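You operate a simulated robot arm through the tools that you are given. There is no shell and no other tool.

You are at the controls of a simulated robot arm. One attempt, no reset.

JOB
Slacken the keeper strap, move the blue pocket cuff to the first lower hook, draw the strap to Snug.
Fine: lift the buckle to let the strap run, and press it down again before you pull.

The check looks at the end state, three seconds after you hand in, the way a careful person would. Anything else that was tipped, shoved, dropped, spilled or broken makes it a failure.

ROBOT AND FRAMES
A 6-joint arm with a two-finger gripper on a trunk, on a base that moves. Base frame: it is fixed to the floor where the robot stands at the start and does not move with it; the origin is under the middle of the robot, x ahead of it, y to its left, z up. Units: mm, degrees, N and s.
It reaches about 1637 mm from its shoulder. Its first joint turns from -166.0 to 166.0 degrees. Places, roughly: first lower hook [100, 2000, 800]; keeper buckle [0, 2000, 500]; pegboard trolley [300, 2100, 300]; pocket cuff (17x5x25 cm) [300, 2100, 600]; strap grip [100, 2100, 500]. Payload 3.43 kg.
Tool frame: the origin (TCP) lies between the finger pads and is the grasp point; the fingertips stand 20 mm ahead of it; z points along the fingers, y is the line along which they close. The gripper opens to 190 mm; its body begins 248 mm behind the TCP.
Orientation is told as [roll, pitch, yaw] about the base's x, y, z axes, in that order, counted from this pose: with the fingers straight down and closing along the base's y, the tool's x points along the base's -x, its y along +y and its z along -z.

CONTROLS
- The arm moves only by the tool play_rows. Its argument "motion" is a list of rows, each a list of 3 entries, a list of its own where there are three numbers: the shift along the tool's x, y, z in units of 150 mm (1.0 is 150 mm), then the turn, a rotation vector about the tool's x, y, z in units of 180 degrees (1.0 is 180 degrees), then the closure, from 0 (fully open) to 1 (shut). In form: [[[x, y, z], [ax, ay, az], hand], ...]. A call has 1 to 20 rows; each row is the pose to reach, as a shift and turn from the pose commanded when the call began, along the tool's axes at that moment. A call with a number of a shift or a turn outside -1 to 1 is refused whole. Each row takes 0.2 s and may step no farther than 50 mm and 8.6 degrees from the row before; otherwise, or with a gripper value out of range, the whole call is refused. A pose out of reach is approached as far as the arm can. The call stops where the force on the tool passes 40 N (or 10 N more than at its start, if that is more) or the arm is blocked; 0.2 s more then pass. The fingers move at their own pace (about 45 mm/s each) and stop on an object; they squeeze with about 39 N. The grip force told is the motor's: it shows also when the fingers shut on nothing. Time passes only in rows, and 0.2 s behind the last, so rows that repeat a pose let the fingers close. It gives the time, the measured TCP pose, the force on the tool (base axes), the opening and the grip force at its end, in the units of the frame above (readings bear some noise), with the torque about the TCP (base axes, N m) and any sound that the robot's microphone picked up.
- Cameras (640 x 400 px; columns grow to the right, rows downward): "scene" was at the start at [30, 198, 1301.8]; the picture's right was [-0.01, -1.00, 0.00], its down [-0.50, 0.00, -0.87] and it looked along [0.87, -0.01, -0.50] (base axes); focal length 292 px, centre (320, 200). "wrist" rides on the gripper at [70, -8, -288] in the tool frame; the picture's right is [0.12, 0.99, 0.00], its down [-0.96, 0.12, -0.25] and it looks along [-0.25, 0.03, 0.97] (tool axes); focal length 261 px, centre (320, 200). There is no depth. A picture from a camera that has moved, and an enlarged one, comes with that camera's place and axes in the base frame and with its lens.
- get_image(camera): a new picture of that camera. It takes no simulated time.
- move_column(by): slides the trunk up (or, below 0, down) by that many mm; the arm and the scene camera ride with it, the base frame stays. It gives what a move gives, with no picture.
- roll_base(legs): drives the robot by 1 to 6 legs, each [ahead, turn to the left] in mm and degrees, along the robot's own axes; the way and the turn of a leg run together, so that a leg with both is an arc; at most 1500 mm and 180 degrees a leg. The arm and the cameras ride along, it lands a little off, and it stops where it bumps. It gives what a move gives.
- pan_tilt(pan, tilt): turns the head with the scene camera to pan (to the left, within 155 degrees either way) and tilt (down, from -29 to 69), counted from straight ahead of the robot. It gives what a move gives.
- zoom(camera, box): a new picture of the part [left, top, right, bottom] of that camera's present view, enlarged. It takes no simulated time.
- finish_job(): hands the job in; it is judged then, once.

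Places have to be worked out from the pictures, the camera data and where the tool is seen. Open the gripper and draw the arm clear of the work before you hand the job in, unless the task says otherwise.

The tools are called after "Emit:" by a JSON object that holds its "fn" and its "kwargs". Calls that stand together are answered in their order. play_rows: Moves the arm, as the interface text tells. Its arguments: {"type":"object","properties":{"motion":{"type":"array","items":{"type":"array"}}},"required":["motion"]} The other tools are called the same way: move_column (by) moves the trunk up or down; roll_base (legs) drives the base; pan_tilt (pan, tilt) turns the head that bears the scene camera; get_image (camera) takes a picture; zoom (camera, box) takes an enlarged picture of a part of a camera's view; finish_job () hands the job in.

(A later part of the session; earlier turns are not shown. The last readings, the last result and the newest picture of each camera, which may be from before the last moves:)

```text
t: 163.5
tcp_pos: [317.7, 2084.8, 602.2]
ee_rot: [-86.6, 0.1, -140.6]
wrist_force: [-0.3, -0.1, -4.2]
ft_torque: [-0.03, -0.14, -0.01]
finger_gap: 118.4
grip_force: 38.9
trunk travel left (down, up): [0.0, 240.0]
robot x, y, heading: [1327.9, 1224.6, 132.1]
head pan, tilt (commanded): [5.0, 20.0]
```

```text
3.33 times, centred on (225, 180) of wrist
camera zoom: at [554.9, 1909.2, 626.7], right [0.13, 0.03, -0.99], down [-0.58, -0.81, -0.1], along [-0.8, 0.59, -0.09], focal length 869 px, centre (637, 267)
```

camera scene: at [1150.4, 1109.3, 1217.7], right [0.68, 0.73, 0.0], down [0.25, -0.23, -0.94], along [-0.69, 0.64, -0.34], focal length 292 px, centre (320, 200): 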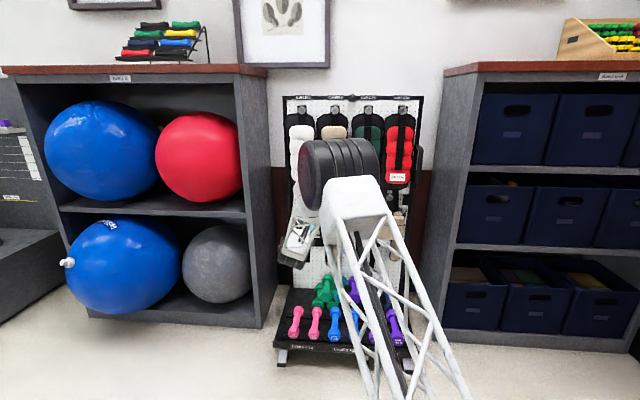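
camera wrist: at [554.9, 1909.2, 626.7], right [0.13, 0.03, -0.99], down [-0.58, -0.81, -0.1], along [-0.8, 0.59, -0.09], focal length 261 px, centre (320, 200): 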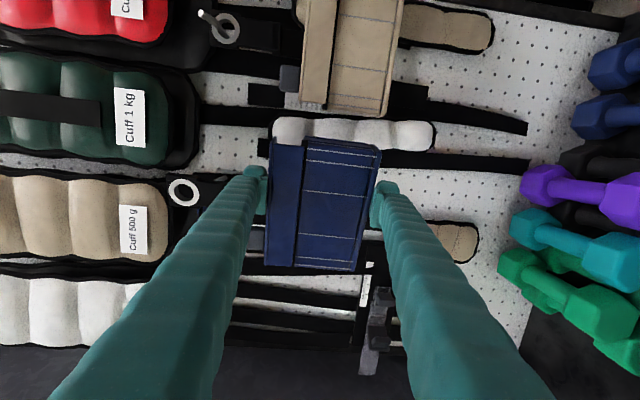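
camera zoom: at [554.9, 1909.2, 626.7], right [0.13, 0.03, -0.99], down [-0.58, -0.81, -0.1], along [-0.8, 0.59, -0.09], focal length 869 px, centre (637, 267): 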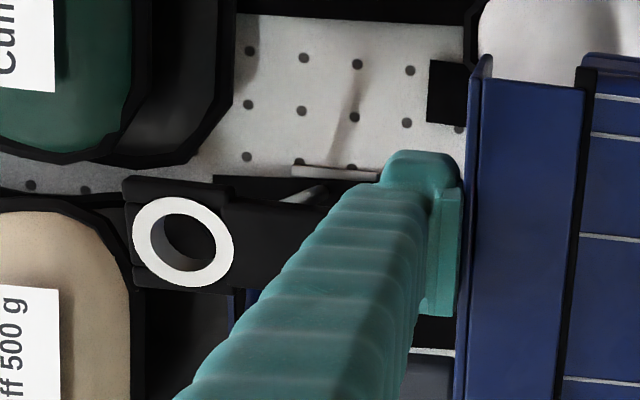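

The cuff is free of hook 2 and held steady (4–5 N weight). I'll carry it 200.8 mm left at this stand-off in two gentle moves, keeping the same orientation.

Emit:
{"fn": "play_rows", "kwargs": {"motion": [[[-0.1, 0, -0.0045], [0, 0, 0], 0.7], [[-0.22, 0, -0.01], [0, 0, 0], 0.7], [[-0.35, 0, -0.016], [0, 0, 0], 0.7], [[-0.48, 0, -0.0217], [0, 0, 0], 0.7], [[-0.59, 0, -0.0267], [0, 0, 0], 0.7], [[-0.6687, 0, -0.0303], [0, 0, 0], 0.7]]}}

Emit:
{"fn": "play_rows", "kwargs": {"motion": [[[-0.1, 0, -0.0045], [0, 0, 0], 0.7], [[-0.22, 0, -0.01], [0, 0, 0], 0.7], [[-0.35, 0, -0.016], [0, 0, 0], 0.7], [[-0.48, 0, -0.0217], [0, 0, 0], 0.7], [[-0.59, 0, -0.0267], [0, 0, 0], 0.7], [[-0.6687, 0, -0.0303], [0, 0, 0], 0.7], [[-0.6687, 0, -0.0303], [0, 0, 0], 0.7]]}}

Emit:
{"fn": "get_image", "kwargs": {"camera": "wrist"}}

Emit:
{"fn": "zoom", "kwargs": {"camera": "wrist", "box": [150, 140, 250, 220]}}

```text
t: 164.9
tcp_pos: [244.8, 2018.8, 601.7]
ee_rot: [-86.7, 0.0, -140.6]
wrist_force: [-0.7, -0.8, -4.7]
ft_torque: [-0.04, -0.1, 0.04]
finger_gap: 118.6
grip_force: 38.6
trunk travel left (down, up): [0.0, 240.0]
robot x, y, heading: [1327.5, 1223.5, 131.8]
head pan, tilt (commanded): [5.0, 20.0]
```

```text
t: 166.5
tcp_pos: [169.8, 1949.0, 603.1]
ee_rot: [-86.7, 0.1, -140.7]
wrist_force: [0.3, -0.1, -4.6]
ft_torque: [-0.04, -0.11, -0.02]
finger_gap: 118.2
grip_force: 39.1
trunk travel left (down, up): [0.0, 240.0]
robot x, y, heading: [1327.4, 1222.4, 132.1]
head pan, tilt (commanded): [5.0, 20.0]
```

```text
taken
camera wrist: at [405.6, 1773.1, 627.3], right [0.13, 0.03, -0.99], down [-0.58, -0.81, -0.1], along [-0.8, 0.59, -0.09], focal length 261 px, centre (320, 200)
```

wrist: 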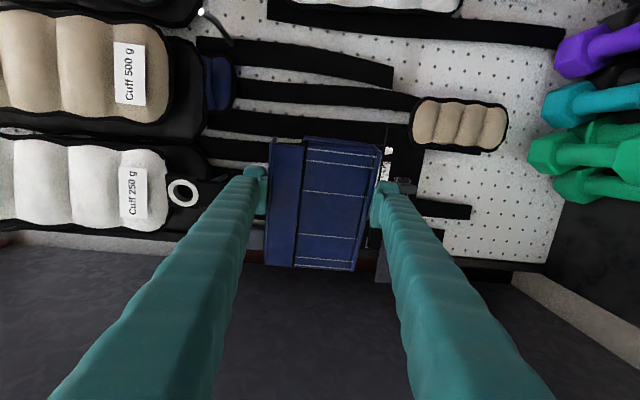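

```text
5.00 times, centred on (200, 180) of wrist
camera zoom: at [405.6, 1773.1, 627.3], right [0.13, 0.03, -0.99], down [-0.58, -0.81, -0.1], along [-0.8, 0.59, -0.09], focal length 1303 px, centre (920, 300)
```

zoom: 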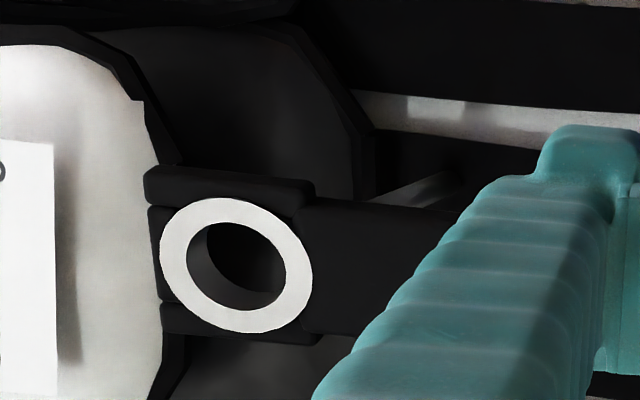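

The hook's rod appears at the same place relative to the ring as it did when leaving hook 2, so the lateral offset is right within ~2 mm. I'll approach to 6 mm short of where the tip enters the ring and look.

Emit:
{"fn": "play_rows", "kwargs": {"motion": [[[-0.003, 0, 0.067], [0, 0, 0], 0.7], [[-0.006, -0.001, 0.133], [0, 0, 0], 0.7], [[-0.009, -0.001, 0.2], [0, 0, 0], 0.7], [[-0.0121, -0.0015, 0.267], [0, 0, 0], 0.7], [[-0.0121, -0.0015, 0.267], [0, 0, 0], 0.7]]}}

Emit:
{"fn": "zoom", "kwargs": {"camera": "wrist", "box": [150, 140, 250, 220]}}

```text
t: 167.7
tcp_pos: [143.9, 1977.3, 599.1]
ee_rot: [-86.6, 0.0, -140.5]
wrist_force: [2.1, -2.1, -9.4]
ft_torque: [0.36, 0.07, 0.04]
finger_gap: 118.7
grip_force: 38.4
trunk travel left (down, up): [0.0, 240.0]
robot x, y, heading: [1327.6, 1220.4, 132.2]
head pan, tilt (commanded): [5.0, 20.0]
```

```text
5.00 times, centred on (200, 180) of wrist
camera zoom: at [379.4, 1801.0, 624.2], right [0.13, 0.03, -0.99], down [-0.58, -0.81, -0.1], along [-0.8, 0.59, -0.09], focal length 1303 px, centre (920, 300)
```

zoom: 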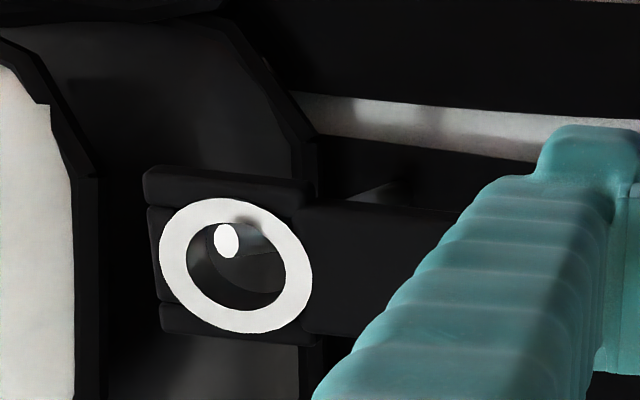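

The tip already shows through the ring's hole, but ~7 mm right of its centre, and there's an extra ~5 N downward, probably the hanger's top brushing the white cuff above. I'll shift 6 mm right and 3 mm down, then look again.

Emit:
{"fn": "play_rows", "kwargs": {"motion": [[[0.013, 0.007, 0.001], [0, 0, 0], 0.7], [[0.027, 0.014, 0.002], [0, 0, 0], 0.7], [[0.04, 0.02, 0.003], [0, 0, 0], 0.7], [[0.04, 0.02, 0.003], [0, 0, 0], 0.7]]}}

Emit:
{"fn": "zoom", "kwargs": {"camera": "wrist", "box": [150, 140, 250, 220]}}

```text
t: 168.7
tcp_pos: [148.3, 1982.8, 595.5]
ee_rot: [-86.7, 0.1, -140.6]
wrist_force: [1.0, 0.7, -5.3]
ft_torque: [-0.03, -0.11, -0.01]
finger_gap: 118.4
grip_force: 39.1
trunk travel left (down, up): [0.0, 240.0]
robot x, y, heading: [1326.0, 1222.0, 132.1]
head pan, tilt (commanded): [5.0, 20.0]
```

```text
5.00 times, centred on (200, 180) of wrist
camera zoom: at [384.1, 1807.1, 621.4], right [0.13, 0.03, -0.99], down [-0.58, -0.81, -0.1], along [-0.8, 0.59, -0.09], focal length 1303 px, centre (920, 300)
```

zoom: 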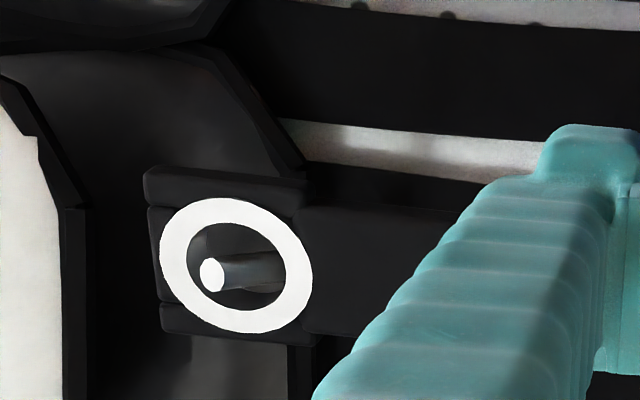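

Now the tip protrudes ~10 mm through the ring, centred in the hole, with only the cuff's weight on the tool. I'll follow the rod inward 27 mm, lowering 6 mm past the bend.

Emit:
{"fn": "play_rows", "kwargs": {"motion": [[[-0.0015, 0.0115, 0.034], [0, 0, 0], 0.7], [[-0.003, 0.0229, 0.068], [0, 0, 0], 0.7], [[-0.0045, 0.0343, 0.102], [0, 0, 0], 0.7], [[-0.0064, 0.0355, 0.142], [0, 0, 0], 0.7], [[-0.0082, 0.0332, 0.182], [0, 0, 0], 0.7], [[-0.0082, 0.0332, 0.182], [0, 0, 0], 0.7]]}}

Emit:
{"fn": "zoom", "kwargs": {"camera": "wrist", "box": [150, 140, 250, 220]}}

Emit:
{"fn": "get_image", "kwargs": {"camera": "wrist"}}

```text
t: 170.1
tcp_pos: [130.0, 2002.7, 589.4]
ee_rot: [-86.7, 0.1, -140.5]
wrist_force: [0.9, 0.1, -5.5]
ft_torque: [-0.02, -0.14, 0.0]
finger_gap: 118.6
grip_force: 38.8
trunk travel left (down, up): [0.0, 240.0]
robot x, y, heading: [1327.2, 1222.0, 132.1]
head pan, tilt (commanded): [5.0, 20.0]
```

```text
5.00 times, centred on (200, 180) of wrist
camera zoom: at [364.9, 1826.3, 614.6], right [0.13, 0.03, -0.99], down [-0.58, -0.81, -0.1], along [-0.8, 0.59, -0.09], focal length 1303 px, centre (920, 300)
```

zoom: 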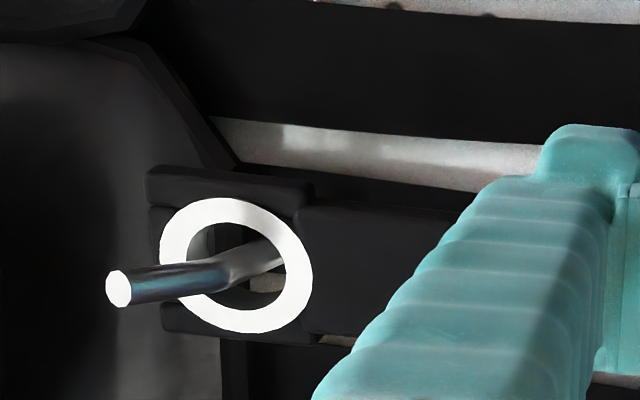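

```text
taken
camera wrist: at [364.9, 1826.3, 614.6], right [0.13, 0.03, -0.99], down [-0.58, -0.81, -0.1], along [-0.8, 0.59, -0.09], focal length 261 px, centre (320, 200)
```

wrist: 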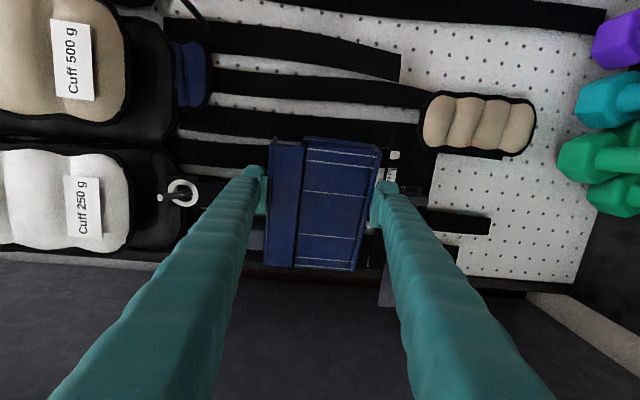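

The ring is fully on hook 1 with the rod's tip well through. I'll lower ~8 mm until the hook takes the weight.

Emit:
{"fn": "play_rows", "kwargs": {"motion": [[[0, 0.018, 0.001], [0, 0, 0], 0.7], [[0, 0.036, 0.002], [0, 0, 0], 0.7], [[0, 0.05, 0.003], [0, 0, 0], 0.7], [[0, 0.055, 0.003], [0, 0, 0], 0.7]]}}

Emit:
{"fn": "zoom", "kwargs": {"camera": "wrist", "box": [150, 140, 250, 220]}}

```text
t: 171.1
tcp_pos: [129.6, 2003.6, 580.8]
ee_rot: [-86.6, 0.0, -140.5]
wrist_force: [-0.2, 1.3, -4.2]
ft_torque: [0.01, -0.14, -0.02]
finger_gap: 118.4
grip_force: 39.0
trunk travel left (down, up): [0.0, 240.0]
robot x, y, heading: [1325.0, 1225.7, 132.1]
head pan, tilt (commanded): [5.0, 20.0]
```

```text
5.00 times, centred on (200, 180) of wrist
camera zoom: at [365.1, 1827.0, 605.5], right [0.13, 0.03, -0.99], down [-0.58, -0.81, -0.1], along [-0.8, 0.59, -0.09], focal length 1303 px, centre (920, 300)
```

zoom: 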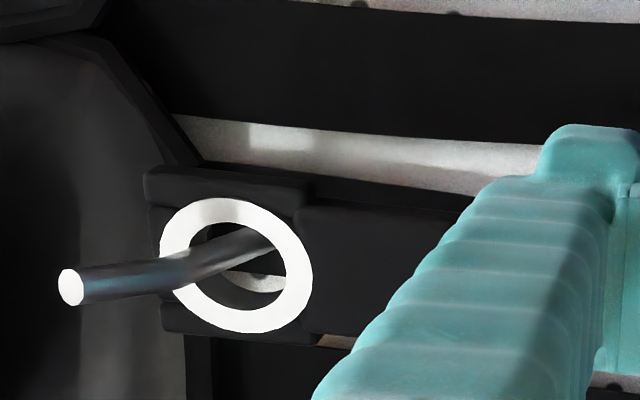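

Still carrying the weight; the rod is near the hole's top. A few more millimetres down.

Emit:
{"fn": "play_rows", "kwargs": {"motion": [[[0, 0.008, 0.0005], [0, 0, 0], 0.7], [[0, 0.016, 0.001], [0, 0, 0], 0.7], [[0, 0.016, 0.001], [0, 0, 0], 0.7]]}}

Emit:
{"fn": "play_rows", "kwargs": {"motion": [[[0, 0.008, 0.0005], [0, 0, 0], 0.7], [[0, 0.014, 0.001], [0, 0, 0], 0.7], [[0, 0.014, 0.001], [0, 0, 0], 0.7]]}}

Emit:
{"fn": "zoom", "kwargs": {"camera": "wrist", "box": [150, 140, 250, 220]}}

```text
t: 171.9
tcp_pos: [129.1, 2002.2, 580.3]
ee_rot: [-86.6, 0.0, -140.5]
wrist_force: [-1.7, 1.0, 3.0]
ft_torque: [-0.04, -0.23, 0.01]
finger_gap: 118.1
grip_force: 39.4
trunk travel left (down, up): [0.0, 240.0]
robot x, y, heading: [1328.1, 1224.2, 132.0]
head pan, tilt (commanded): [5.0, 20.0]
```

```text
t: 172.7
tcp_pos: [130.1, 2001.8, 580.3]
ee_rot: [-86.7, 0.1, -140.5]
wrist_force: [-6.0, 0.7, 17.8]
ft_torque: [0.13, -0.43, 0.03]
finger_gap: 118.2
grip_force: 38.3
trunk travel left (down, up): [0.0, 240.0]
robot x, y, heading: [1331.2, 1222.7, 132.0]
head pan, tilt (commanded): [5.0, 20.0]
```

```text
5.00 times, centred on (200, 180) of wrist
camera zoom: at [366.2, 1826.0, 604.4], right [0.13, 0.03, -0.99], down [-0.58, -0.81, -0.1], along [-0.8, 0.59, -0.08], focal length 1303 px, centre (920, 300)
```

zoom: 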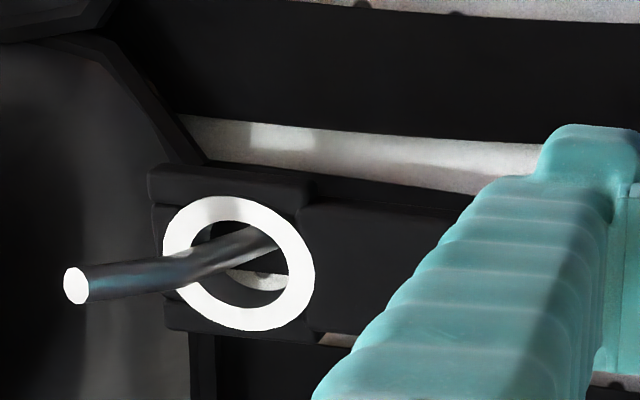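

The hook now bears the load (I'm pressing 18 N down). I'll rise 2 mm to neutral, then open slowly so the cuff is left still.

Emit:
{"fn": "play_rows", "kwargs": {"motion": [[[0, -0.01, -0.0005], [0, 0, 0], 0.7], [[0, -0.017, -0.001], [0, 0, 0], 0.7], [[0, -0.017, -0.001], [0, 0, 0], 0.7]]}}

Emit:
{"fn": "play_rows", "kwargs": {"motion": [[[0, 0, 0], [0, 0, 0], 0.38], [[0, 0, 0], [0, 0, 0], 0.37], [[0, 0, 0], [0, 0, 0], 0.36], [[0, 0, 0], [0, 0, 0], 0.34], [[0, 0, 0], [0, 0, 0], 0.32], [[0, 0, 0], [0, 0, 0], 0.3], [[0, 0, 0], [0, 0, 0], 0.27], [[0, 0, 0], [0, 0, 0], 0.24], [[0, 0, 0], [0, 0, 0], 0.21], [[0, 0, 0], [0, 0, 0], 0.18], [[0, 0, 0], [0, 0, 0], 0.15], [[0, 0, 0], [0, 0, 0], 0.15]]}}

Emit:
{"fn": "get_image", "kwargs": {"camera": "wrist"}}

```text
t: 173.5
tcp_pos: [129.7, 2002.1, 580.6]
ee_rot: [-86.7, 0.0, -140.6]
wrist_force: [-5.8, -0.3, 15.0]
ft_torque: [0.23, -0.6, 0.07]
finger_gap: 118.3
grip_force: 39.2
trunk travel left (down, up): [0.0, 240.0]
robot x, y, heading: [1324.9, 1225.0, 132.0]
head pan, tilt (commanded): [5.0, 20.0]
```

```text
t: 176.1
tcp_pos: [131.1, 2003.3, 578.3]
ee_rot: [-86.7, 0.1, -140.5]
wrist_force: [0.4, -0.4, 1.2]
ft_torque: [-0.04, -0.02, 0.02]
finger_gap: 161.4
grip_force: 0.1
trunk travel left (down, up): [0.0, 240.0]
robot x, y, heading: [1326.5, 1222.2, 132.1]
head pan, tilt (commanded): [5.0, 20.0]
```

```text
taken
camera wrist: at [366.5, 1826.8, 604.3], right [0.13, 0.03, -0.99], down [-0.58, -0.81, -0.1], along [-0.8, 0.59, -0.09], focal length 261 px, centre (320, 200)
```

wrist: 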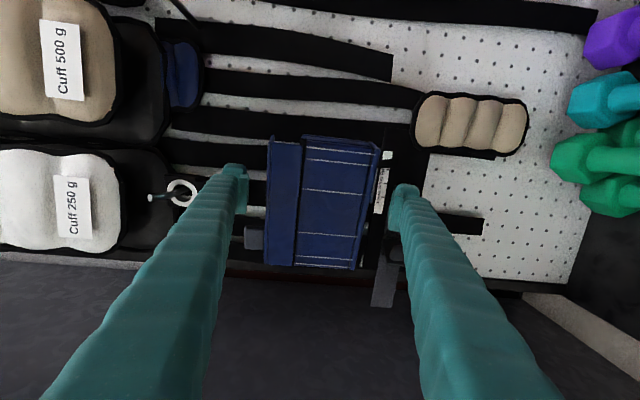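

Released with no residual contact; the cuff hangs on hook 1. I'll withdraw straight back 100 mm and check it.

Emit:
{"fn": "play_rows", "kwargs": {"motion": [[[0.004, 0.005, -0.09], [0, 0, 0], 0.15], [[0.009, 0.01, -0.2], [0, 0, 0], 0.15], [[0.015, 0.018, -0.35], [0, 0, 0], 0.15], [[0.023, 0.028, -0.52], [0, 0, 0], 0.15], [[0.03, 0.037, -0.68], [0, 0, 0], 0.15], [[0.03, 0.037, -0.68], [0, 0, 0], 0.15]]}}

Emit:
{"fn": "get_image", "kwargs": {"camera": "wrist"}}

```text
t: 177.5
tcp_pos: [196.1, 1925.2, 581.6]
ee_rot: [-86.8, 0.2, -140.6]
wrist_force: [-0.9, -0.8, 0.7]
ft_torque: [0.0, 0.02, -0.02]
finger_gap: 161.6
grip_force: 0.0
trunk travel left (down, up): [0.0, 240.0]
robot x, y, heading: [1326.9, 1223.2, 132.1]
head pan, tilt (commanded): [5.0, 20.0]
```

```text
taken
camera wrist: at [433.0, 1749.4, 605.6], right [0.13, 0.03, -0.99], down [-0.58, -0.81, -0.1], along [-0.8, 0.59, -0.09], focal length 261 px, centre (320, 200)
```

wrist: 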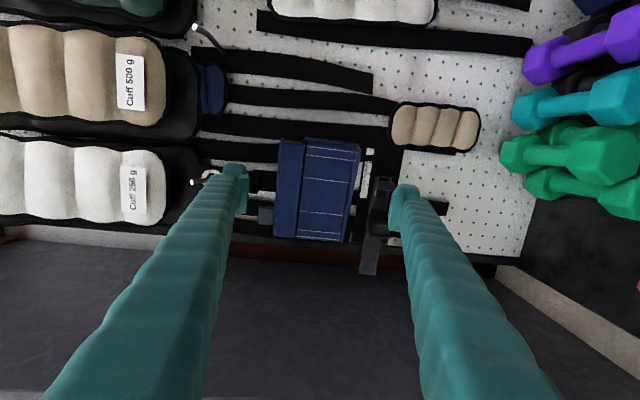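

The cuff hangs cleanly on hook 1. Next is the buckle: I'll zoom in to see its present angle and the strap's position.

Emit:
{"fn": "zoom", "kwargs": {"camera": "wrist", "box": [330, 130, 430, 290]}}

Emit:
{"fn": "zoom", "kwargs": {"camera": "wrist", "box": [180, 110, 380, 260]}}

```text
2.50 times, centred on (380, 210) of wrist
camera zoom: at [433.0, 1749.4, 605.6], right [0.13, 0.03, -0.99], down [-0.58, -0.81, -0.1], along [-0.8, 0.59, -0.09], focal length 652 px, centre (170, 175)
```

zoom: 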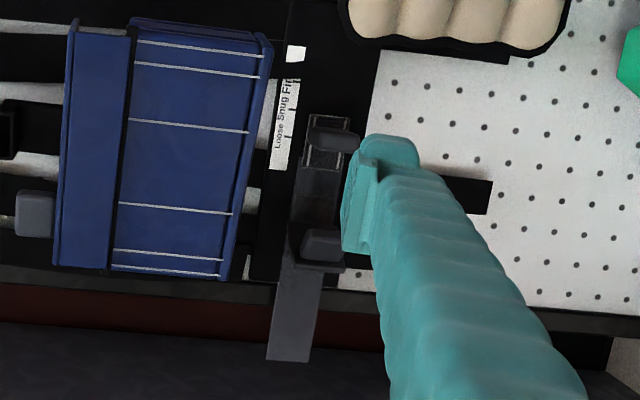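

```text
2.67 times, centred on (280, 185) of wrist
camera zoom: at [433.0, 1749.4, 605.6], right [0.13, 0.03, -0.99], down [-0.58, -0.81, -0.1], along [-0.8, 0.59, -0.09], focal length 695 px, centre (427, 240)
```

zoom: 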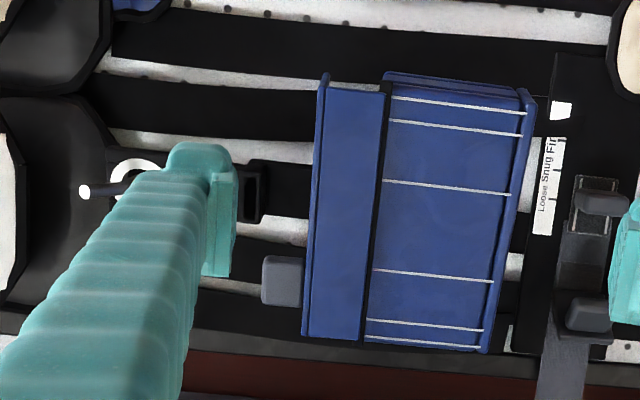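

To see the buckle's angle properly I'll roll the hand back (camera on top), close the fingers and drop to strap height, staying 150 mm off the board.

Emit:
{"fn": "play_rows", "kwargs": {"motion": [[[0, 0, -0.05], [0, 0, -0.046], 0.4], [[0, 0, -0.1], [0, 0, -0.092], 0.6], [[0, 0, -0.1], [0, 0, -0.138], 0.8], [[0, 0, -0.1], [0, 0, -0.184], 1.0], [[0, 0, -0.1], [0, 0, -0.23], 1.0], [[0, 0, -0.1], [0, 0, -0.276], 1.0], [[0, 0, -0.1], [0, 0, -0.322], 1.0], [[0, 0, -0.1], [0, 0, -0.368], 1.0], [[0, 0, -0.1], [0, 0, -0.414], 1.0], [[0, 0, -0.1], [0, 0, -0.46], 1.0], [[0, 0, -0.1], [0, 0, -0.5], 1.0], [[0, 0, -0.1], [0, 0, -0.5], 1.0]]}}

Emit:
{"fn": "play_rows", "kwargs": {"motion": [[[-0.2, 0.02, 0], [0.007, 0, 0], 1.0], [[-0.4, 0.04, 0.03], [0.0144, 0, 0], 1.0], [[-0.6, 0.06, 0.05], [0.0144, 0, 0], 1.0], [[-0.7, 0.06, 0.05], [0.0144, 0, 0], 1.0], [[-0.7, 0.06, 0.05], [0.0144, 0, 0], 1.0]]}}

Emit:
{"fn": "get_image", "kwargs": {"camera": "wrist"}}

Emit:
{"fn": "zoom", "kwargs": {"camera": "wrist", "box": [220, 120, 380, 220]}}

```text
t: 180.1
tcp_pos: [207.5, 1916.1, 581.4]
ee_rot: [2.8, 86.8, -47.7]
wrist_force: [0.6, 0.9, -1.2]
ft_torque: [0.02, 0.01, -0.01]
finger_gap: 0.2
grip_force: 34.5
trunk travel left (down, up): [0.0, 240.0]
robot x, y, heading: [1328.2, 1226.5, 132.2]
head pan, tilt (commanded): [5.0, 20.0]
```

```text
t: 181.3
tcp_pos: [212.7, 1922.9, 478.1]
ee_rot: [-0.9, 86.7, -48.9]
wrist_force: [1.0, 0.0, -0.6]
ft_torque: [0.0, 0.0, 0.01]
finger_gap: 0.0
grip_force: 34.4
trunk travel left (down, up): [0.0, 240.0]
robot x, y, heading: [1328.2, 1224.4, 132.1]
head pan, tilt (commanded): [5.0, 20.0]
```

```text
taken
camera wrist: at [395.8, 1707.9, 563.6], right [0.73, 0.67, 0.12], down [0.29, -0.15, -0.95], along [-0.62, 0.73, -0.3], focal length 261 px, centre (320, 200)
```

wrist: 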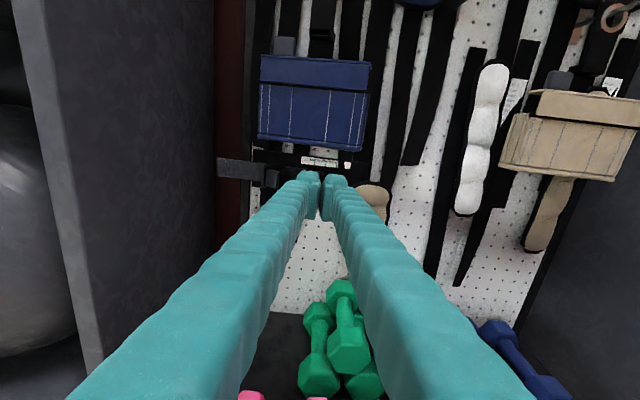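

```text
4.00 times, centred on (300, 170) of wrist
camera zoom: at [395.8, 1707.9, 563.6], right [0.73, 0.67, 0.12], down [0.29, -0.15, -0.95], along [-0.62, 0.73, -0.3], focal length 1043 px, centre (400, 320)
```

zoom: 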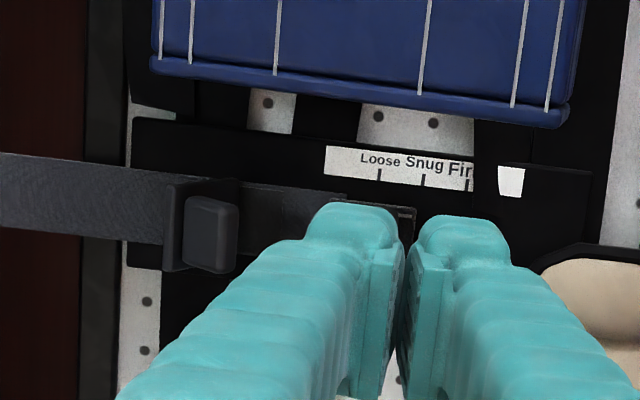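

The buckle stands open ~40° with its paddle tip around u=1362, F=1428. I'll swing it shut by pushing its right side leftward with the closed fist; first I move in to the gap between buckle and strap grip, tips still short of both.

Emit:
{"fn": "play_rows", "kwargs": {"motion": [[[-0.04, -0.08, 0.17], [0, 0, 0], 1.0], [[-0.08, -0.16, 0.35], [0, 0, 0], 1.0], [[-0.11, -0.24, 0.53], [0, 0, 0], 1.0], [[-0.133, -0.285, 0.696], [0, 0, 0], 1.0], [[-0.133, -0.285, 0.696], [0, 0, 0], 1.0]]}}

Emit:
{"fn": "zoom", "kwargs": {"camera": "wrist", "box": [230, 120, 390, 220]}}

```text
t: 182.5
tcp_pos: [111.1, 1969.4, 450.5]
ee_rot: [-0.8, 86.6, -48.8]
wrist_force: [0.9, 0.6, -0.2]
ft_torque: [0.0, -0.01, 0.0]
finger_gap: 0.0
grip_force: 33.9
trunk travel left (down, up): [0.0, 240.0]
robot x, y, heading: [1327.6, 1220.9, 131.8]
head pan, tilt (commanded): [5.0, 20.0]
```

```text
4.00 times, centred on (310, 170) of wrist
camera zoom: at [293.0, 1754.3, 537.7], right [0.73, 0.67, 0.12], down [0.29, -0.15, -0.95], along [-0.62, 0.73, -0.3], focal length 1043 px, centre (360, 320)
```

zoom: 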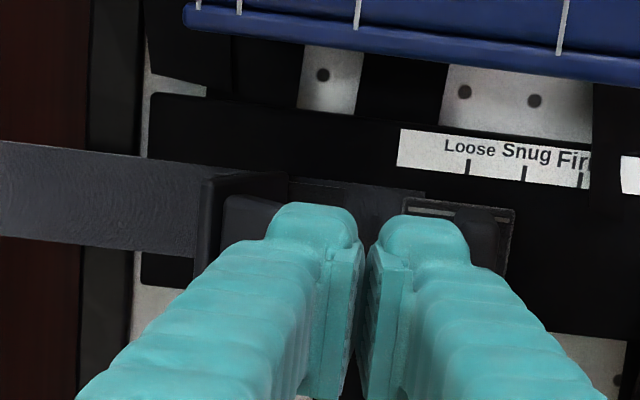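

The fist (about ±31 mm wide) lies just right of the lever's corner and left of the grip paddle. I'll advance 28 mm so the tips overlap the lever's end (stopping short of the grip paddle), then push left 12 mm with a slight inward ramp.

Emit:
{"fn": "play_rows", "kwargs": {"motion": [[[0.005, 0, 0.09], [0, 0, 0], 1.0], [[0.011, 0, 0.187], [0, 0, 0], 1.0], [[0.011, -0.03, 0.19], [0, 0, 0], 1.0], [[0.012, -0.06, 0.2], [0, 0, 0], 1.0], [[0.012, -0.09, 0.207], [0, 0, 0], 1.0], [[0.012, -0.09, 0.207], [0, 0, 0], 1.0]]}}

Emit:
{"fn": "zoom", "kwargs": {"camera": "wrist", "box": [230, 120, 390, 220]}}

```text
t: 183.1
tcp_pos: [92.9, 1986.6, 448.6]
ee_rot: [0.2, 86.7, -47.7]
wrist_force: [7.3, -6.5, 3.1]
ft_torque: [0.11, 0.22, 0.28]
finger_gap: 0.2
grip_force: 34.5
trunk travel left (down, up): [0.0, 240.0]
robot x, y, heading: [1329.6, 1223.9, 131.8]
head pan, tilt (commanded): [5.0, 20.0]
stopped in row 3: the force on the tool passed its limit at 43 N (the readings are from after the stop); the commanded pose is now the measured one
```

```text
4.00 times, centred on (310, 170) of wrist
camera zoom: at [275.5, 1772.2, 536.5], right [0.73, 0.67, 0.12], down [0.29, -0.15, -0.95], along [-0.62, 0.73, -0.3], focal length 1043 px, centre (360, 320)
```

zoom: 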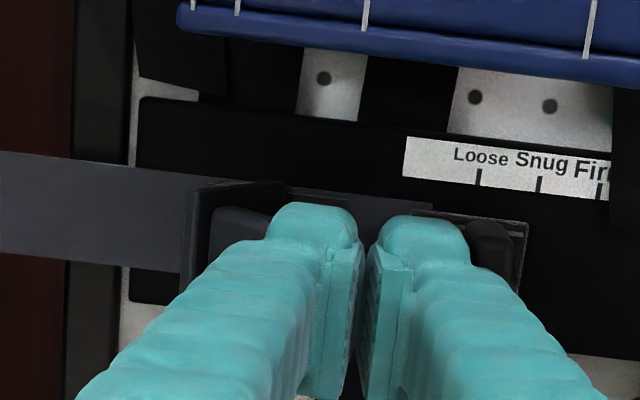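

The fist just fills the gap between lever and grip, and its tips met something head-on. Better: straddle the lever with open fingers and push it left with the right finger's inner side. I'll back off 45 mm, open to 70 mm, and shift left.

Emit:
{"fn": "play_rows", "kwargs": {"motion": [[[-0.008, 0, -0.14], [0, 0, 0], 1.0], [[-0.017, 0, -0.3], [0, 0, 0], 0.63], [[-0.017, -0.13, -0.3], [0, 0, 0], 0.63], [[-0.017, -0.26, -0.3], [0, 0, 0], 0.63], [[-0.017, -0.387, -0.3], [0, 0, 0], 0.63], [[-0.017, -0.387, -0.3], [0, 0, 0], 0.63]]}}

Emit:
{"fn": "zoom", "kwargs": {"camera": "wrist", "box": [230, 120, 410, 232]}}

```text
t: 184.5
tcp_pos: [79.8, 1919.0, 448.6]
ee_rot: [0.1, 86.6, -47.9]
wrist_force: [-0.9, 0.2, -0.6]
ft_torque: [-0.01, 0.0, 0.0]
finger_gap: 70.2
grip_force: 0.0
trunk travel left (down, up): [0.0, 240.0]
robot x, y, heading: [1326.5, 1223.9, 132.0]
head pan, tilt (commanded): [5.0, 20.0]
```

```text
3.56 times, centred on (320, 176) of wrist
camera zoom: at [262.4, 1703.1, 535.6], right [0.73, 0.67, 0.12], down [0.29, -0.15, -0.95], along [-0.62, 0.73, -0.3], focal length 927 px, centre (320, 285)
```

zoom: 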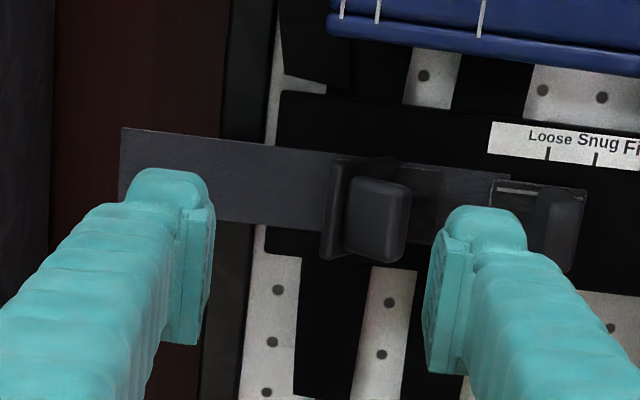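

Excellent view: the lever's paddle is between the fingers, its right edge ~2 mm inside the right pad. I'll shift 5 mm right for clearance, advance 52 mm to straddle it, then push left.

Emit:
{"fn": "play_rows", "kwargs": {"motion": [[[0.01, 0.033, 0.06], [0, 0, 0], 0.63], [[0.02, 0.033, 0.15], [0, 0, 0], 0.63], [[0.032, 0.033, 0.25], [0, 0, 0], 0.63], [[0.043, 0.033, 0.345], [0, 0, 0], 0.63], [[0.043, 0.033, 0.345], [0, 0, 0], 0.63]]}}

Emit:
{"fn": "zoom", "kwargs": {"camera": "wrist", "box": [230, 120, 410, 232]}}

```text
t: 185.7
tcp_pos: [48.6, 1959.6, 452.7]
ee_rot: [0.4, 86.7, -47.6]
wrist_force: [-0.3, -0.2, -0.4]
ft_torque: [-0.02, 0.0, 0.0]
finger_gap: 70.5
grip_force: 0.1
trunk travel left (down, up): [0.0, 240.0]
robot x, y, heading: [1328.1, 1221.2, 132.0]
head pan, tilt (commanded): [5.0, 20.0]
```

```text
3.56 times, centred on (320, 176) of wrist
camera zoom: at [231.8, 1743.4, 539.8], right [0.73, 0.67, 0.12], down [0.29, -0.15, -0.95], along [-0.62, 0.73, -0.3], focal length 927 px, centre (320, 285)
```

zoom: 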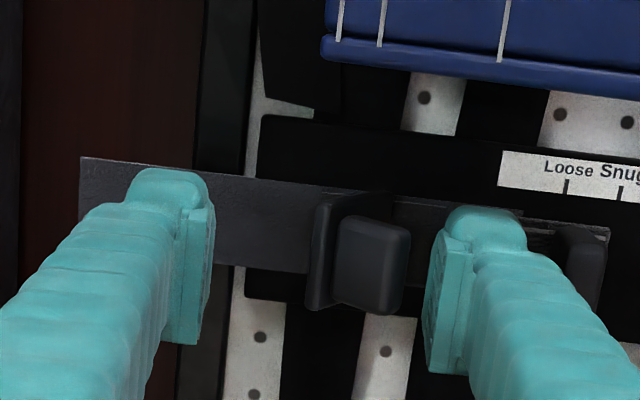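

Straddling with no contact. Pushing left in steps (with a slight inward ramp) to swing the lever closed.

Emit:
{"fn": "play_rows", "kwargs": {"motion": [[[0, -0.04, 0], [0, 0, 0], 0.63], [[0, -0.08, 0], [0, 0, 0], 0.63], [[0, -0.12, 0.005], [0, 0, 0], 0.63], [[0, -0.16, 0.01], [0, 0, 0], 0.63], [[0, -0.19, 0.015], [0, 0, 0], 0.63], [[0, -0.19, 0.015], [0, 0, 0], 0.63]]}}

Emit:
{"fn": "zoom", "kwargs": {"camera": "wrist", "box": [230, 120, 410, 232]}}

```text
t: 187.1
tcp_pos: [25.4, 1941.4, 454.1]
ee_rot: [0.1, 86.8, -48.0]
wrist_force: [0.7, -0.1, 0.2]
ft_torque: [0.01, -0.02, 0.04]
finger_gap: 70.5
grip_force: 0.1
trunk travel left (down, up): [0.0, 240.0]
robot x, y, heading: [1326.0, 1222.7, 131.9]
head pan, tilt (commanded): [5.0, 20.0]
```

```text
3.56 times, centred on (320, 176) of wrist
camera zoom: at [208.4, 1725.4, 540.1], right [0.73, 0.67, 0.12], down [0.29, -0.15, -0.95], along [-0.62, 0.73, -0.3], focal length 927 px, centre (320, 285)
```

zoom: 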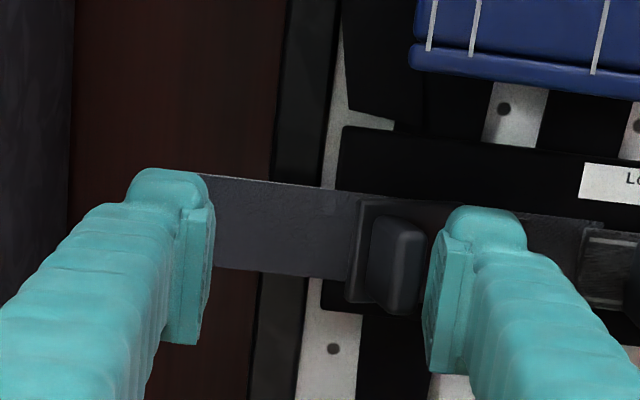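

The lever is swinging closed with almost no force. I'll push on another 14 mm left.

Emit:
{"fn": "play_rows", "kwargs": {"motion": [[[0, -0.025, 0.01], [0, 0, 0], 0.63], [[0, -0.05, 0.02], [0, 0, 0], 0.63], [[0, -0.075, 0.03], [0, 0, 0], 0.63], [[0, -0.095, 0.035], [0, 0, 0], 0.63], [[0, -0.095, 0.035], [0, 0, 0], 0.63]]}}

Emit:
{"fn": "zoom", "kwargs": {"camera": "wrist", "box": [230, 120, 410, 232]}}

```text
t: 188.3
tcp_pos: [13.1, 1938.0, 453.2]
ee_rot: [0.4, 86.5, -47.7]
wrist_force: [0.1, -0.1, -0.2]
ft_torque: [-0.05, 0.01, 0.0]
finger_gap: 70.5
grip_force: 0.1
trunk travel left (down, up): [0.0, 240.0]
robot x, y, heading: [1326.0, 1228.5, 132.0]
head pan, tilt (commanded): [5.0, 20.0]
```

```text
3.56 times, centred on (320, 176) of wrist
camera zoom: at [195.4, 1720.8, 539.4], right [0.73, 0.67, 0.12], down [0.29, -0.15, -0.95], along [-0.62, 0.73, -0.3], focal length 927 px, centre (320, 285)
```

zoom: 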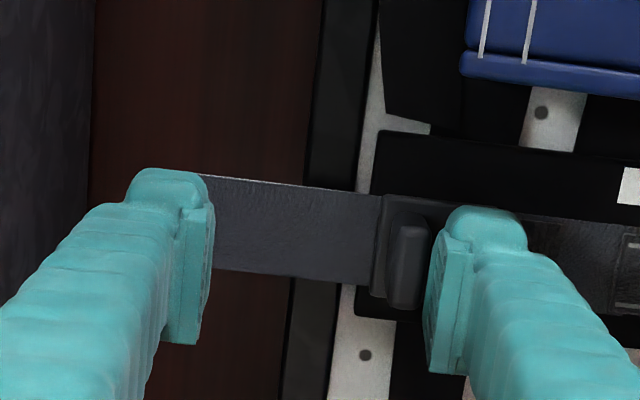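

The paddle looks nearly flat again with no force on the tool: it may have snapped shut by itself. I'll back off 55 mm and look before pressing it firmly.

Emit:
{"fn": "play_rows", "kwargs": {"motion": [[[-0.006, -0.02, -0.1], [0, 0, 0], 0.63], [[-0.012, -0.02, -0.2], [0, 0, 0], 0.63], [[-0.022, 0.05, -0.37], [0, 0, 0], 0.63], [[-0.022, 0.15, -0.37], [0, 0, 0], 0.63], [[-0.022, 0.2, -0.37], [0, 0, 0], 0.63], [[-0.022, 0.2, -0.37], [0, 0, 0], 0.63]]}}

Emit:
{"fn": "zoom", "kwargs": {"camera": "wrist", "box": [230, 120, 410, 232]}}

```text
t: 189.7
tcp_pos: [72.7, 1914.3, 452.7]
ee_rot: [0.3, 86.7, -47.7]
wrist_force: [0.2, 0.8, -0.2]
ft_torque: [0.01, 0.01, -0.01]
finger_gap: 70.4
grip_force: 0.0
trunk travel left (down, up): [0.0, 240.0]
robot x, y, heading: [1331.9, 1221.6, 132.0]
head pan, tilt (commanded): [5.0, 20.0]
```

```text
3.56 times, centred on (320, 176) of wrist
camera zoom: at [254.8, 1698.3, 538.8], right [0.73, 0.67, 0.12], down [0.29, -0.15, -0.95], along [-0.62, 0.73, -0.3], focal length 927 px, centre (320, 285)
```

zoom: 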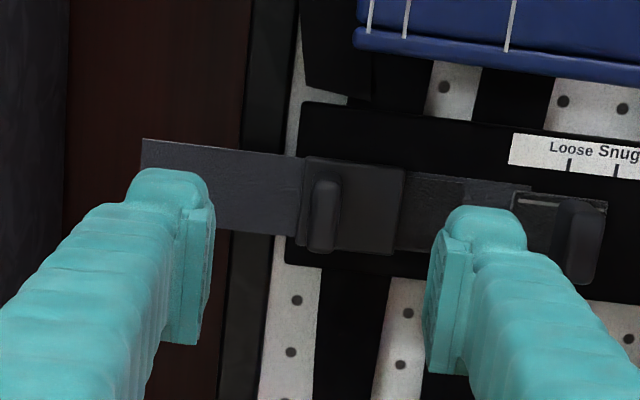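

The buckle lies flat again. To be sure it's latched I'll close the fist and press squarely on the paddle's end until the force builds.

Emit:
{"fn": "play_rows", "kwargs": {"motion": [[[0, 0.005, 0], [0, 0, 0], 0.8], [[0, 0.005, 0], [0, 0, 0], 1.0], [[0, 0.005, 0], [0, 0, 0], 1.0], [[0.012, 0.005, 0.1], [0, 0, 0], 1.0], [[0.024, 0.005, 0.2], [0, 0, 0], 1.0], [[0.03, 0.005, 0.28], [0, 0, 0], 1.0], [[0.033, 0.005, 0.3], [0, 0, 0], 1.0], [[0.034, 0.005, 0.313], [0, 0, 0], 1.0], [[0.035, 0.005, 0.326], [0, 0, 0], 1.0], [[0.036, 0.005, 0.34], [0, 0, 0], 1.0], [[0.037, 0.005, 0.353], [0, 0, 0], 1.0], [[0.038, 0.005, 0.366], [0, 0, 0], 1.0]]}}

Emit:
{"fn": "zoom", "kwargs": {"camera": "wrist", "box": [230, 120, 410, 232]}}

```text
t: 192.1
tcp_pos: [39.2, 1950.8, 453.4]
ee_rot: [-0.1, 86.6, -48.0]
wrist_force: [18.6, -11.0, 7.1]
ft_torque: [0.25, 0.3, -0.2]
finger_gap: 6.0
grip_force: 33.8
trunk travel left (down, up): [0.0, 240.0]
robot x, y, heading: [1325.7, 1224.7, 131.9]
head pan, tilt (commanded): [5.0, 20.0]
stopped in row 11: the force on the tool passed its limit at 46 N (the readings are from after the stop); the commanded pose is now the measured one
```

```text
3.56 times, centred on (320, 176) of wrist
camera zoom: at [221.3, 1735.2, 540.7], right [0.73, 0.67, 0.12], down [0.29, -0.15, -0.95], along [-0.62, 0.73, -0.3], focal length 927 px, centre (320, 285)
```

zoom: 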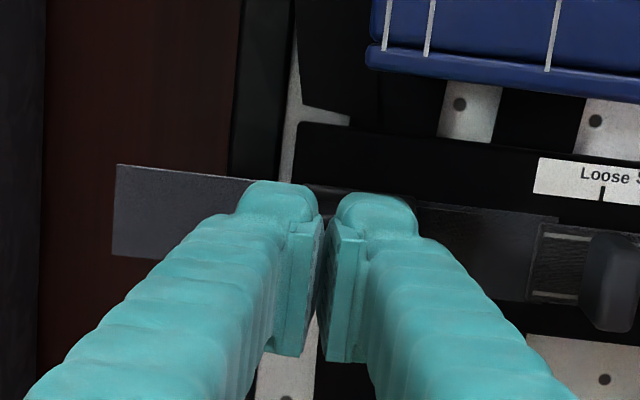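

Pressed to 46 N on the paddle's end: the buckle is firmly down. Now I back off and move over to the strap grip at u≈1435.

Emit:
{"fn": "play_rows", "kwargs": {"motion": [[[-0.006, 0, -0.1], [0, 0, 0], 1.0], [[-0.014, 0, -0.24], [0, 0, 0], 1.0], [[-0.023, 0.05, -0.4], [0, 0, 0], 0.9], [[-0.023, 0.2, -0.4], [0, 0, 0], 0.768], [[-0.023, 0.36, -0.4], [0, 0, 0], 0.768], [[-0.023, 0.52, -0.4], [0, 0, 0], 0.768], [[-0.023, 0.675, -0.4], [0, 0, 0], 0.768], [[-0.023, 0.675, -0.4], [0, 0, 0], 0.768]]}}

Emit:
{"fn": "zoom", "kwargs": {"camera": "wrist", "box": [230, 120, 410, 232]}}

```text
t: 193.8
tcp_pos: [155.7, 1972.8, 452.5]
ee_rot: [0.4, 86.6, -47.6]
wrist_force: [-0.2, 0.2, 0.3]
ft_torque: [0.02, -0.03, -0.03]
finger_gap: 44.1
grip_force: 0.1
trunk travel left (down, up): [0.0, 240.0]
robot x, y, heading: [1327.7, 1222.3, 132.0]
head pan, tilt (commanded): [5.0, 20.0]
```

```text
3.56 times, centred on (320, 176) of wrist
camera zoom: at [337.6, 1758.0, 539.2], right [0.73, 0.67, 0.12], down [0.29, -0.15, -0.95], along [-0.62, 0.73, -0.3], focal length 927 px, centre (320, 285)
```

zoom: 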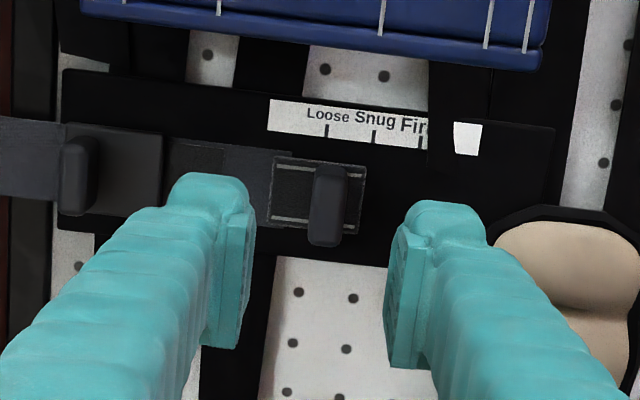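

The buckle is flat, the grip plate centred exactly on Loose, and Snug is 20.6 mm to the right. I'll advance to straddle the grip paddle (u≈1438, F≈1443).

Emit:
{"fn": "play_rows", "kwargs": {"motion": [[[0.014, 0.017, 0.13], [0, 0, 0], 0.768], [[0.028, 0.017, 0.26], [0, 0, 0], 0.768], [[0.04, 0.017, 0.39], [0, 0, 0], 0.768], [[0.05, 0.017, 0.48], [0, 0, 0], 0.768], [[0.054, 0.017, 0.54], [0, 0, 0], 0.768], [[0.054, 0.017, 0.54], [0, 0, 0], 0.768]]}}

Emit:
{"fn": "zoom", "kwargs": {"camera": "wrist", "box": [230, 120, 410, 232]}}

```text
t: 195.2
tcp_pos: [100.2, 2037.2, 453.8]
ee_rot: [0.3, 86.6, -47.5]
wrist_force: [-0.4, -0.1, 0.2]
ft_torque: [0.03, 0.04, 0.0]
finger_gap: 44.2
grip_force: 0.1
trunk travel left (down, up): [0.0, 240.0]
robot x, y, heading: [1328.1, 1222.0, 132.0]
head pan, tilt (commanded): [5.0, 20.0]
```

```text
3.56 times, centred on (320, 176) of wrist
camera zoom: at [282.2, 1822.0, 541.9], right [0.73, 0.67, 0.12], down [0.29, -0.15, -0.95], along [-0.62, 0.73, -0.3], focal length 927 px, centre (320, 285)
```

zoom: 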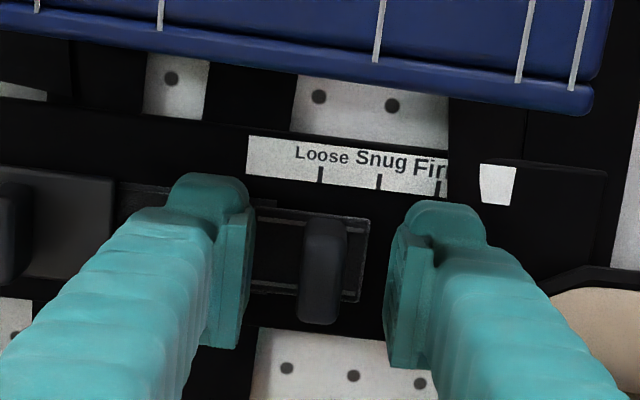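

Straddled, no contact. Closing on the grip paddle.

Emit:
{"fn": "play_rows", "kwargs": {"motion": [[[0, 0.005, 0], [0, 0, 0], 0.85], [[0, 0.005, 0], [0, 0, 0], 0.9], [[0, 0.005, 0], [0, 0, 0], 0.95], [[0, 0.005, 0], [0, 0, 0], 1.0], [[0, 0.005, 0], [0, 0, 0], 1.0]]}}

Emit:
{"fn": "zoom", "kwargs": {"camera": "wrist", "box": [230, 120, 410, 232]}}

```text
t: 196.4
tcp_pos: [99.9, 2038.6, 454.6]
ee_rot: [0.4, 86.6, -47.5]
wrist_force: [-0.4, 1.3, 0.3]
ft_torque: [-0.04, 0.04, -0.02]
finger_gap: 12.5
grip_force: 44.9
trunk travel left (down, up): [0.0, 240.0]
robot x, y, heading: [1325.4, 1226.7, 131.8]
head pan, tilt (commanded): [5.0, 20.0]
```

```text
3.56 times, centred on (320, 176) of wrist
camera zoom: at [283.5, 1822.4, 542.4], right [0.73, 0.67, 0.12], down [0.29, -0.15, -0.95], along [-0.62, 0.73, -0.3], focal length 927 px, centre (320, 285)
```

zoom: 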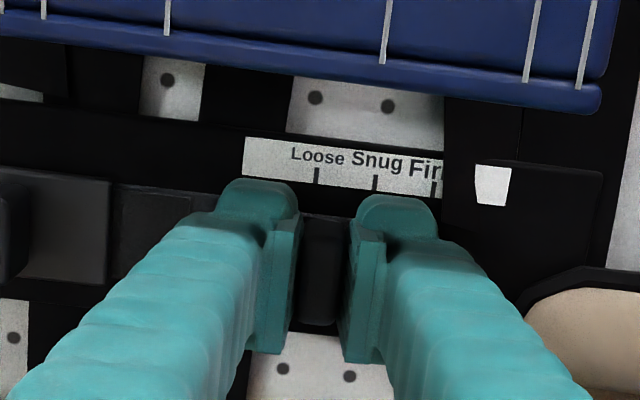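

Gripped (12.5 mm, no side load). Now draw right, first 8 mm, and check movement and force.

Emit:
{"fn": "play_rows", "kwargs": {"motion": [[[0, 0.013, 0], [0, 0, 0], 1.0], [[0, 0.027, 0], [0, 0, 0], 1.0], [[0, 0.04, 0], [0, 0, 0], 1.0], [[0, 0.053, 0], [0, 0, 0], 1.0], [[0, 0.053, 0], [0, 0, 0], 1.0]]}}

Emit:
{"fn": "zoom", "kwargs": {"camera": "wrist", "box": [230, 120, 410, 232]}}

```text
t: 197.7
tcp_pos: [108.3, 2045.6, 453.7]
ee_rot: [0.5, 86.5, -47.5]
wrist_force: [-3.1, 3.7, -5.8]
ft_torque: [-0.06, 0.03, 0.02]
finger_gap: 12.8
grip_force: 45.2
trunk travel left (down, up): [0.0, 240.0]
robot x, y, heading: [1326.9, 1223.5, 132.2]
head pan, tilt (commanded): [5.0, 20.0]
```

```text
3.56 times, centred on (320, 176) of wrist
camera zoom: at [291.3, 1829.4, 542.8], right [0.73, 0.67, 0.12], down [0.29, -0.15, -0.94], along [-0.62, 0.73, -0.3], focal length 927 px, centre (320, 285)
```

zoom: 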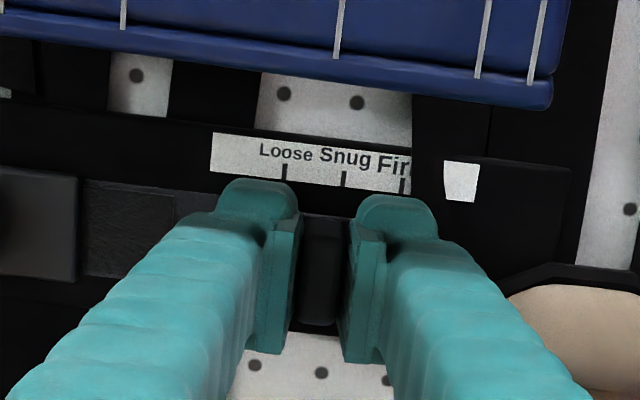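

The strap draws smoothly with negligible force; about 11 mm done and ~9 mm to go by the tick marks. Moving 6 mm more and checking.

Emit:
{"fn": "play_rows", "kwargs": {"motion": [[[0, 0.013, 0], [0, 0, 0], 1.0], [[0, 0.027, 0], [0, 0, 0], 1.0], [[0, 0.04, 0], [0, 0, 0], 1.0], [[0, 0.04, 0], [0, 0, 0], 1.0]]}}

Emit:
{"fn": "zoom", "kwargs": {"camera": "wrist", "box": [230, 120, 410, 232]}}

```text
t: 198.7
tcp_pos: [113.9, 2048.4, 456.1]
ee_rot: [0.5, 86.6, -47.5]
wrist_force: [-8.5, 8.7, -4.6]
ft_torque: [0.02, 0.03, -0.01]
finger_gap: 12.5
grip_force: 44.6
trunk travel left (down, up): [0.0, 240.0]
robot x, y, heading: [1329.3, 1222.9, 131.9]
head pan, tilt (commanded): [5.0, 20.0]
```

```text
3.56 times, centred on (320, 176) of wrist
camera zoom: at [294.7, 1832.2, 542.5], right [0.73, 0.67, 0.12], down [0.29, -0.15, -0.95], along [-0.62, 0.73, -0.3], focal length 927 px, centre (320, 285)
```

zoom: 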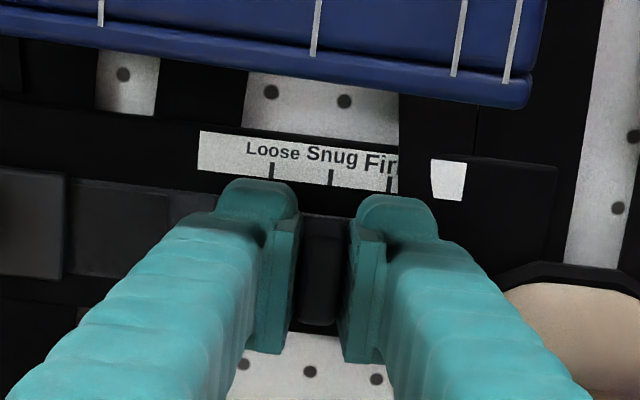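

By the ticks, about 16 of 20.6 mm are done. A further 4.5 mm.

Emit:
{"fn": "play_rows", "kwargs": {"motion": [[[0, 0.01, 0], [0, 0, 0], 1.0], [[0, 0.02, 0], [0, 0, 0], 1.0], [[0, 0.03, 0], [0, 0, 0], 1.0], [[0, 0.03, 0], [0, 0, 0], 1.0]]}}

Emit:
{"fn": "zoom", "kwargs": {"camera": "wrist", "box": [230, 120, 410, 232]}}

```text
t: 199.7
tcp_pos: [117.4, 2051.8, 455.1]
ee_rot: [0.5, 86.5, -47.7]
wrist_force: [-22.7, 25.1, -7.1]
ft_torque: [-0.09, 0.0, -0.01]
finger_gap: 12.7
grip_force: 44.8
trunk travel left (down, up): [0.0, 240.0]
robot x, y, heading: [1325.2, 1221.7, 132.2]
head pan, tilt (commanded): [5.0, 20.0]
```

```text
3.56 times, centred on (320, 176) of wrist
camera zoom: at [298.5, 1835.2, 542.7], right [0.73, 0.67, 0.12], down [0.29, -0.15, -0.95], along [-0.61, 0.73, -0.3], focal length 927 px, centre (320, 285)
```

zoom: 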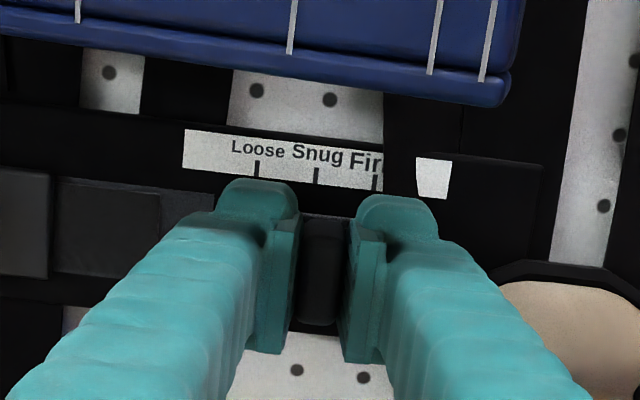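

The Snug tick now sits exactly where Loose was relative to the paddle: the grip is at Snug. There's a 34 N outward pull from my hand; I'll ease in 1.5 mm to relieve it, then open.

Emit:
{"fn": "play_rows", "kwargs": {"motion": [[[0, 0, 0.005], [0, 0, 0], 1.0], [[0, 0, 0.01], [0, 0, 0], 1.0], [[0, 0, 0.01], [0, 0, 0], 1.0]]}}

Emit:
{"fn": "play_rows", "kwargs": {"motion": [[[0, 0, 0], [0, 0, 0], 0.92], [[0, 0, 0], [0, 0, 0], 0.88], [[0, 0, 0], [0, 0, 0], 0.84], [[0, 0, 0], [0, 0, 0], 0.8], [[0, 0, 0], [0, 0, 0], 0.768], [[0, 0, 0], [0, 0, 0], 0.768]]}}

Emit:
{"fn": "zoom", "kwargs": {"camera": "wrist", "box": [230, 120, 410, 232]}}

```text
t: 200.4
tcp_pos: [114.7, 2050.7, 454.9]
ee_rot: [0.4, 86.5, -47.4]
wrist_force: [2.6, 9.3, -2.6]
ft_torque: [-0.04, 0.01, -0.08]
finger_gap: 12.6
grip_force: 45.3
trunk travel left (down, up): [0.0, 240.0]
robot x, y, heading: [1326.1, 1217.6, 132.1]
head pan, tilt (commanded): [5.0, 20.0]
```

```text
t: 201.8
tcp_pos: [115.9, 2049.6, 456.5]
ee_rot: [0.7, 86.6, -47.5]
wrist_force: [0.1, -0.7, -0.3]
ft_torque: [-0.02, -0.02, -0.01]
finger_gap: 44.2
grip_force: 0.0
trunk travel left (down, up): [0.0, 240.0]
robot x, y, heading: [1323.4, 1218.4, 132.0]
head pan, tilt (commanded): [5.0, 20.0]
```

```text
3.56 times, centred on (320, 176) of wrist
camera zoom: at [297.3, 1834.4, 543.5], right [0.73, 0.67, 0.12], down [0.29, -0.15, -0.95], along [-0.62, 0.73, -0.3], focal length 927 px, centre (320, 285)
```

zoom: 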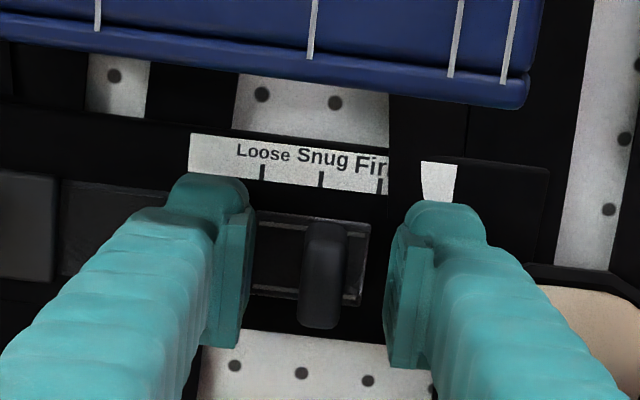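

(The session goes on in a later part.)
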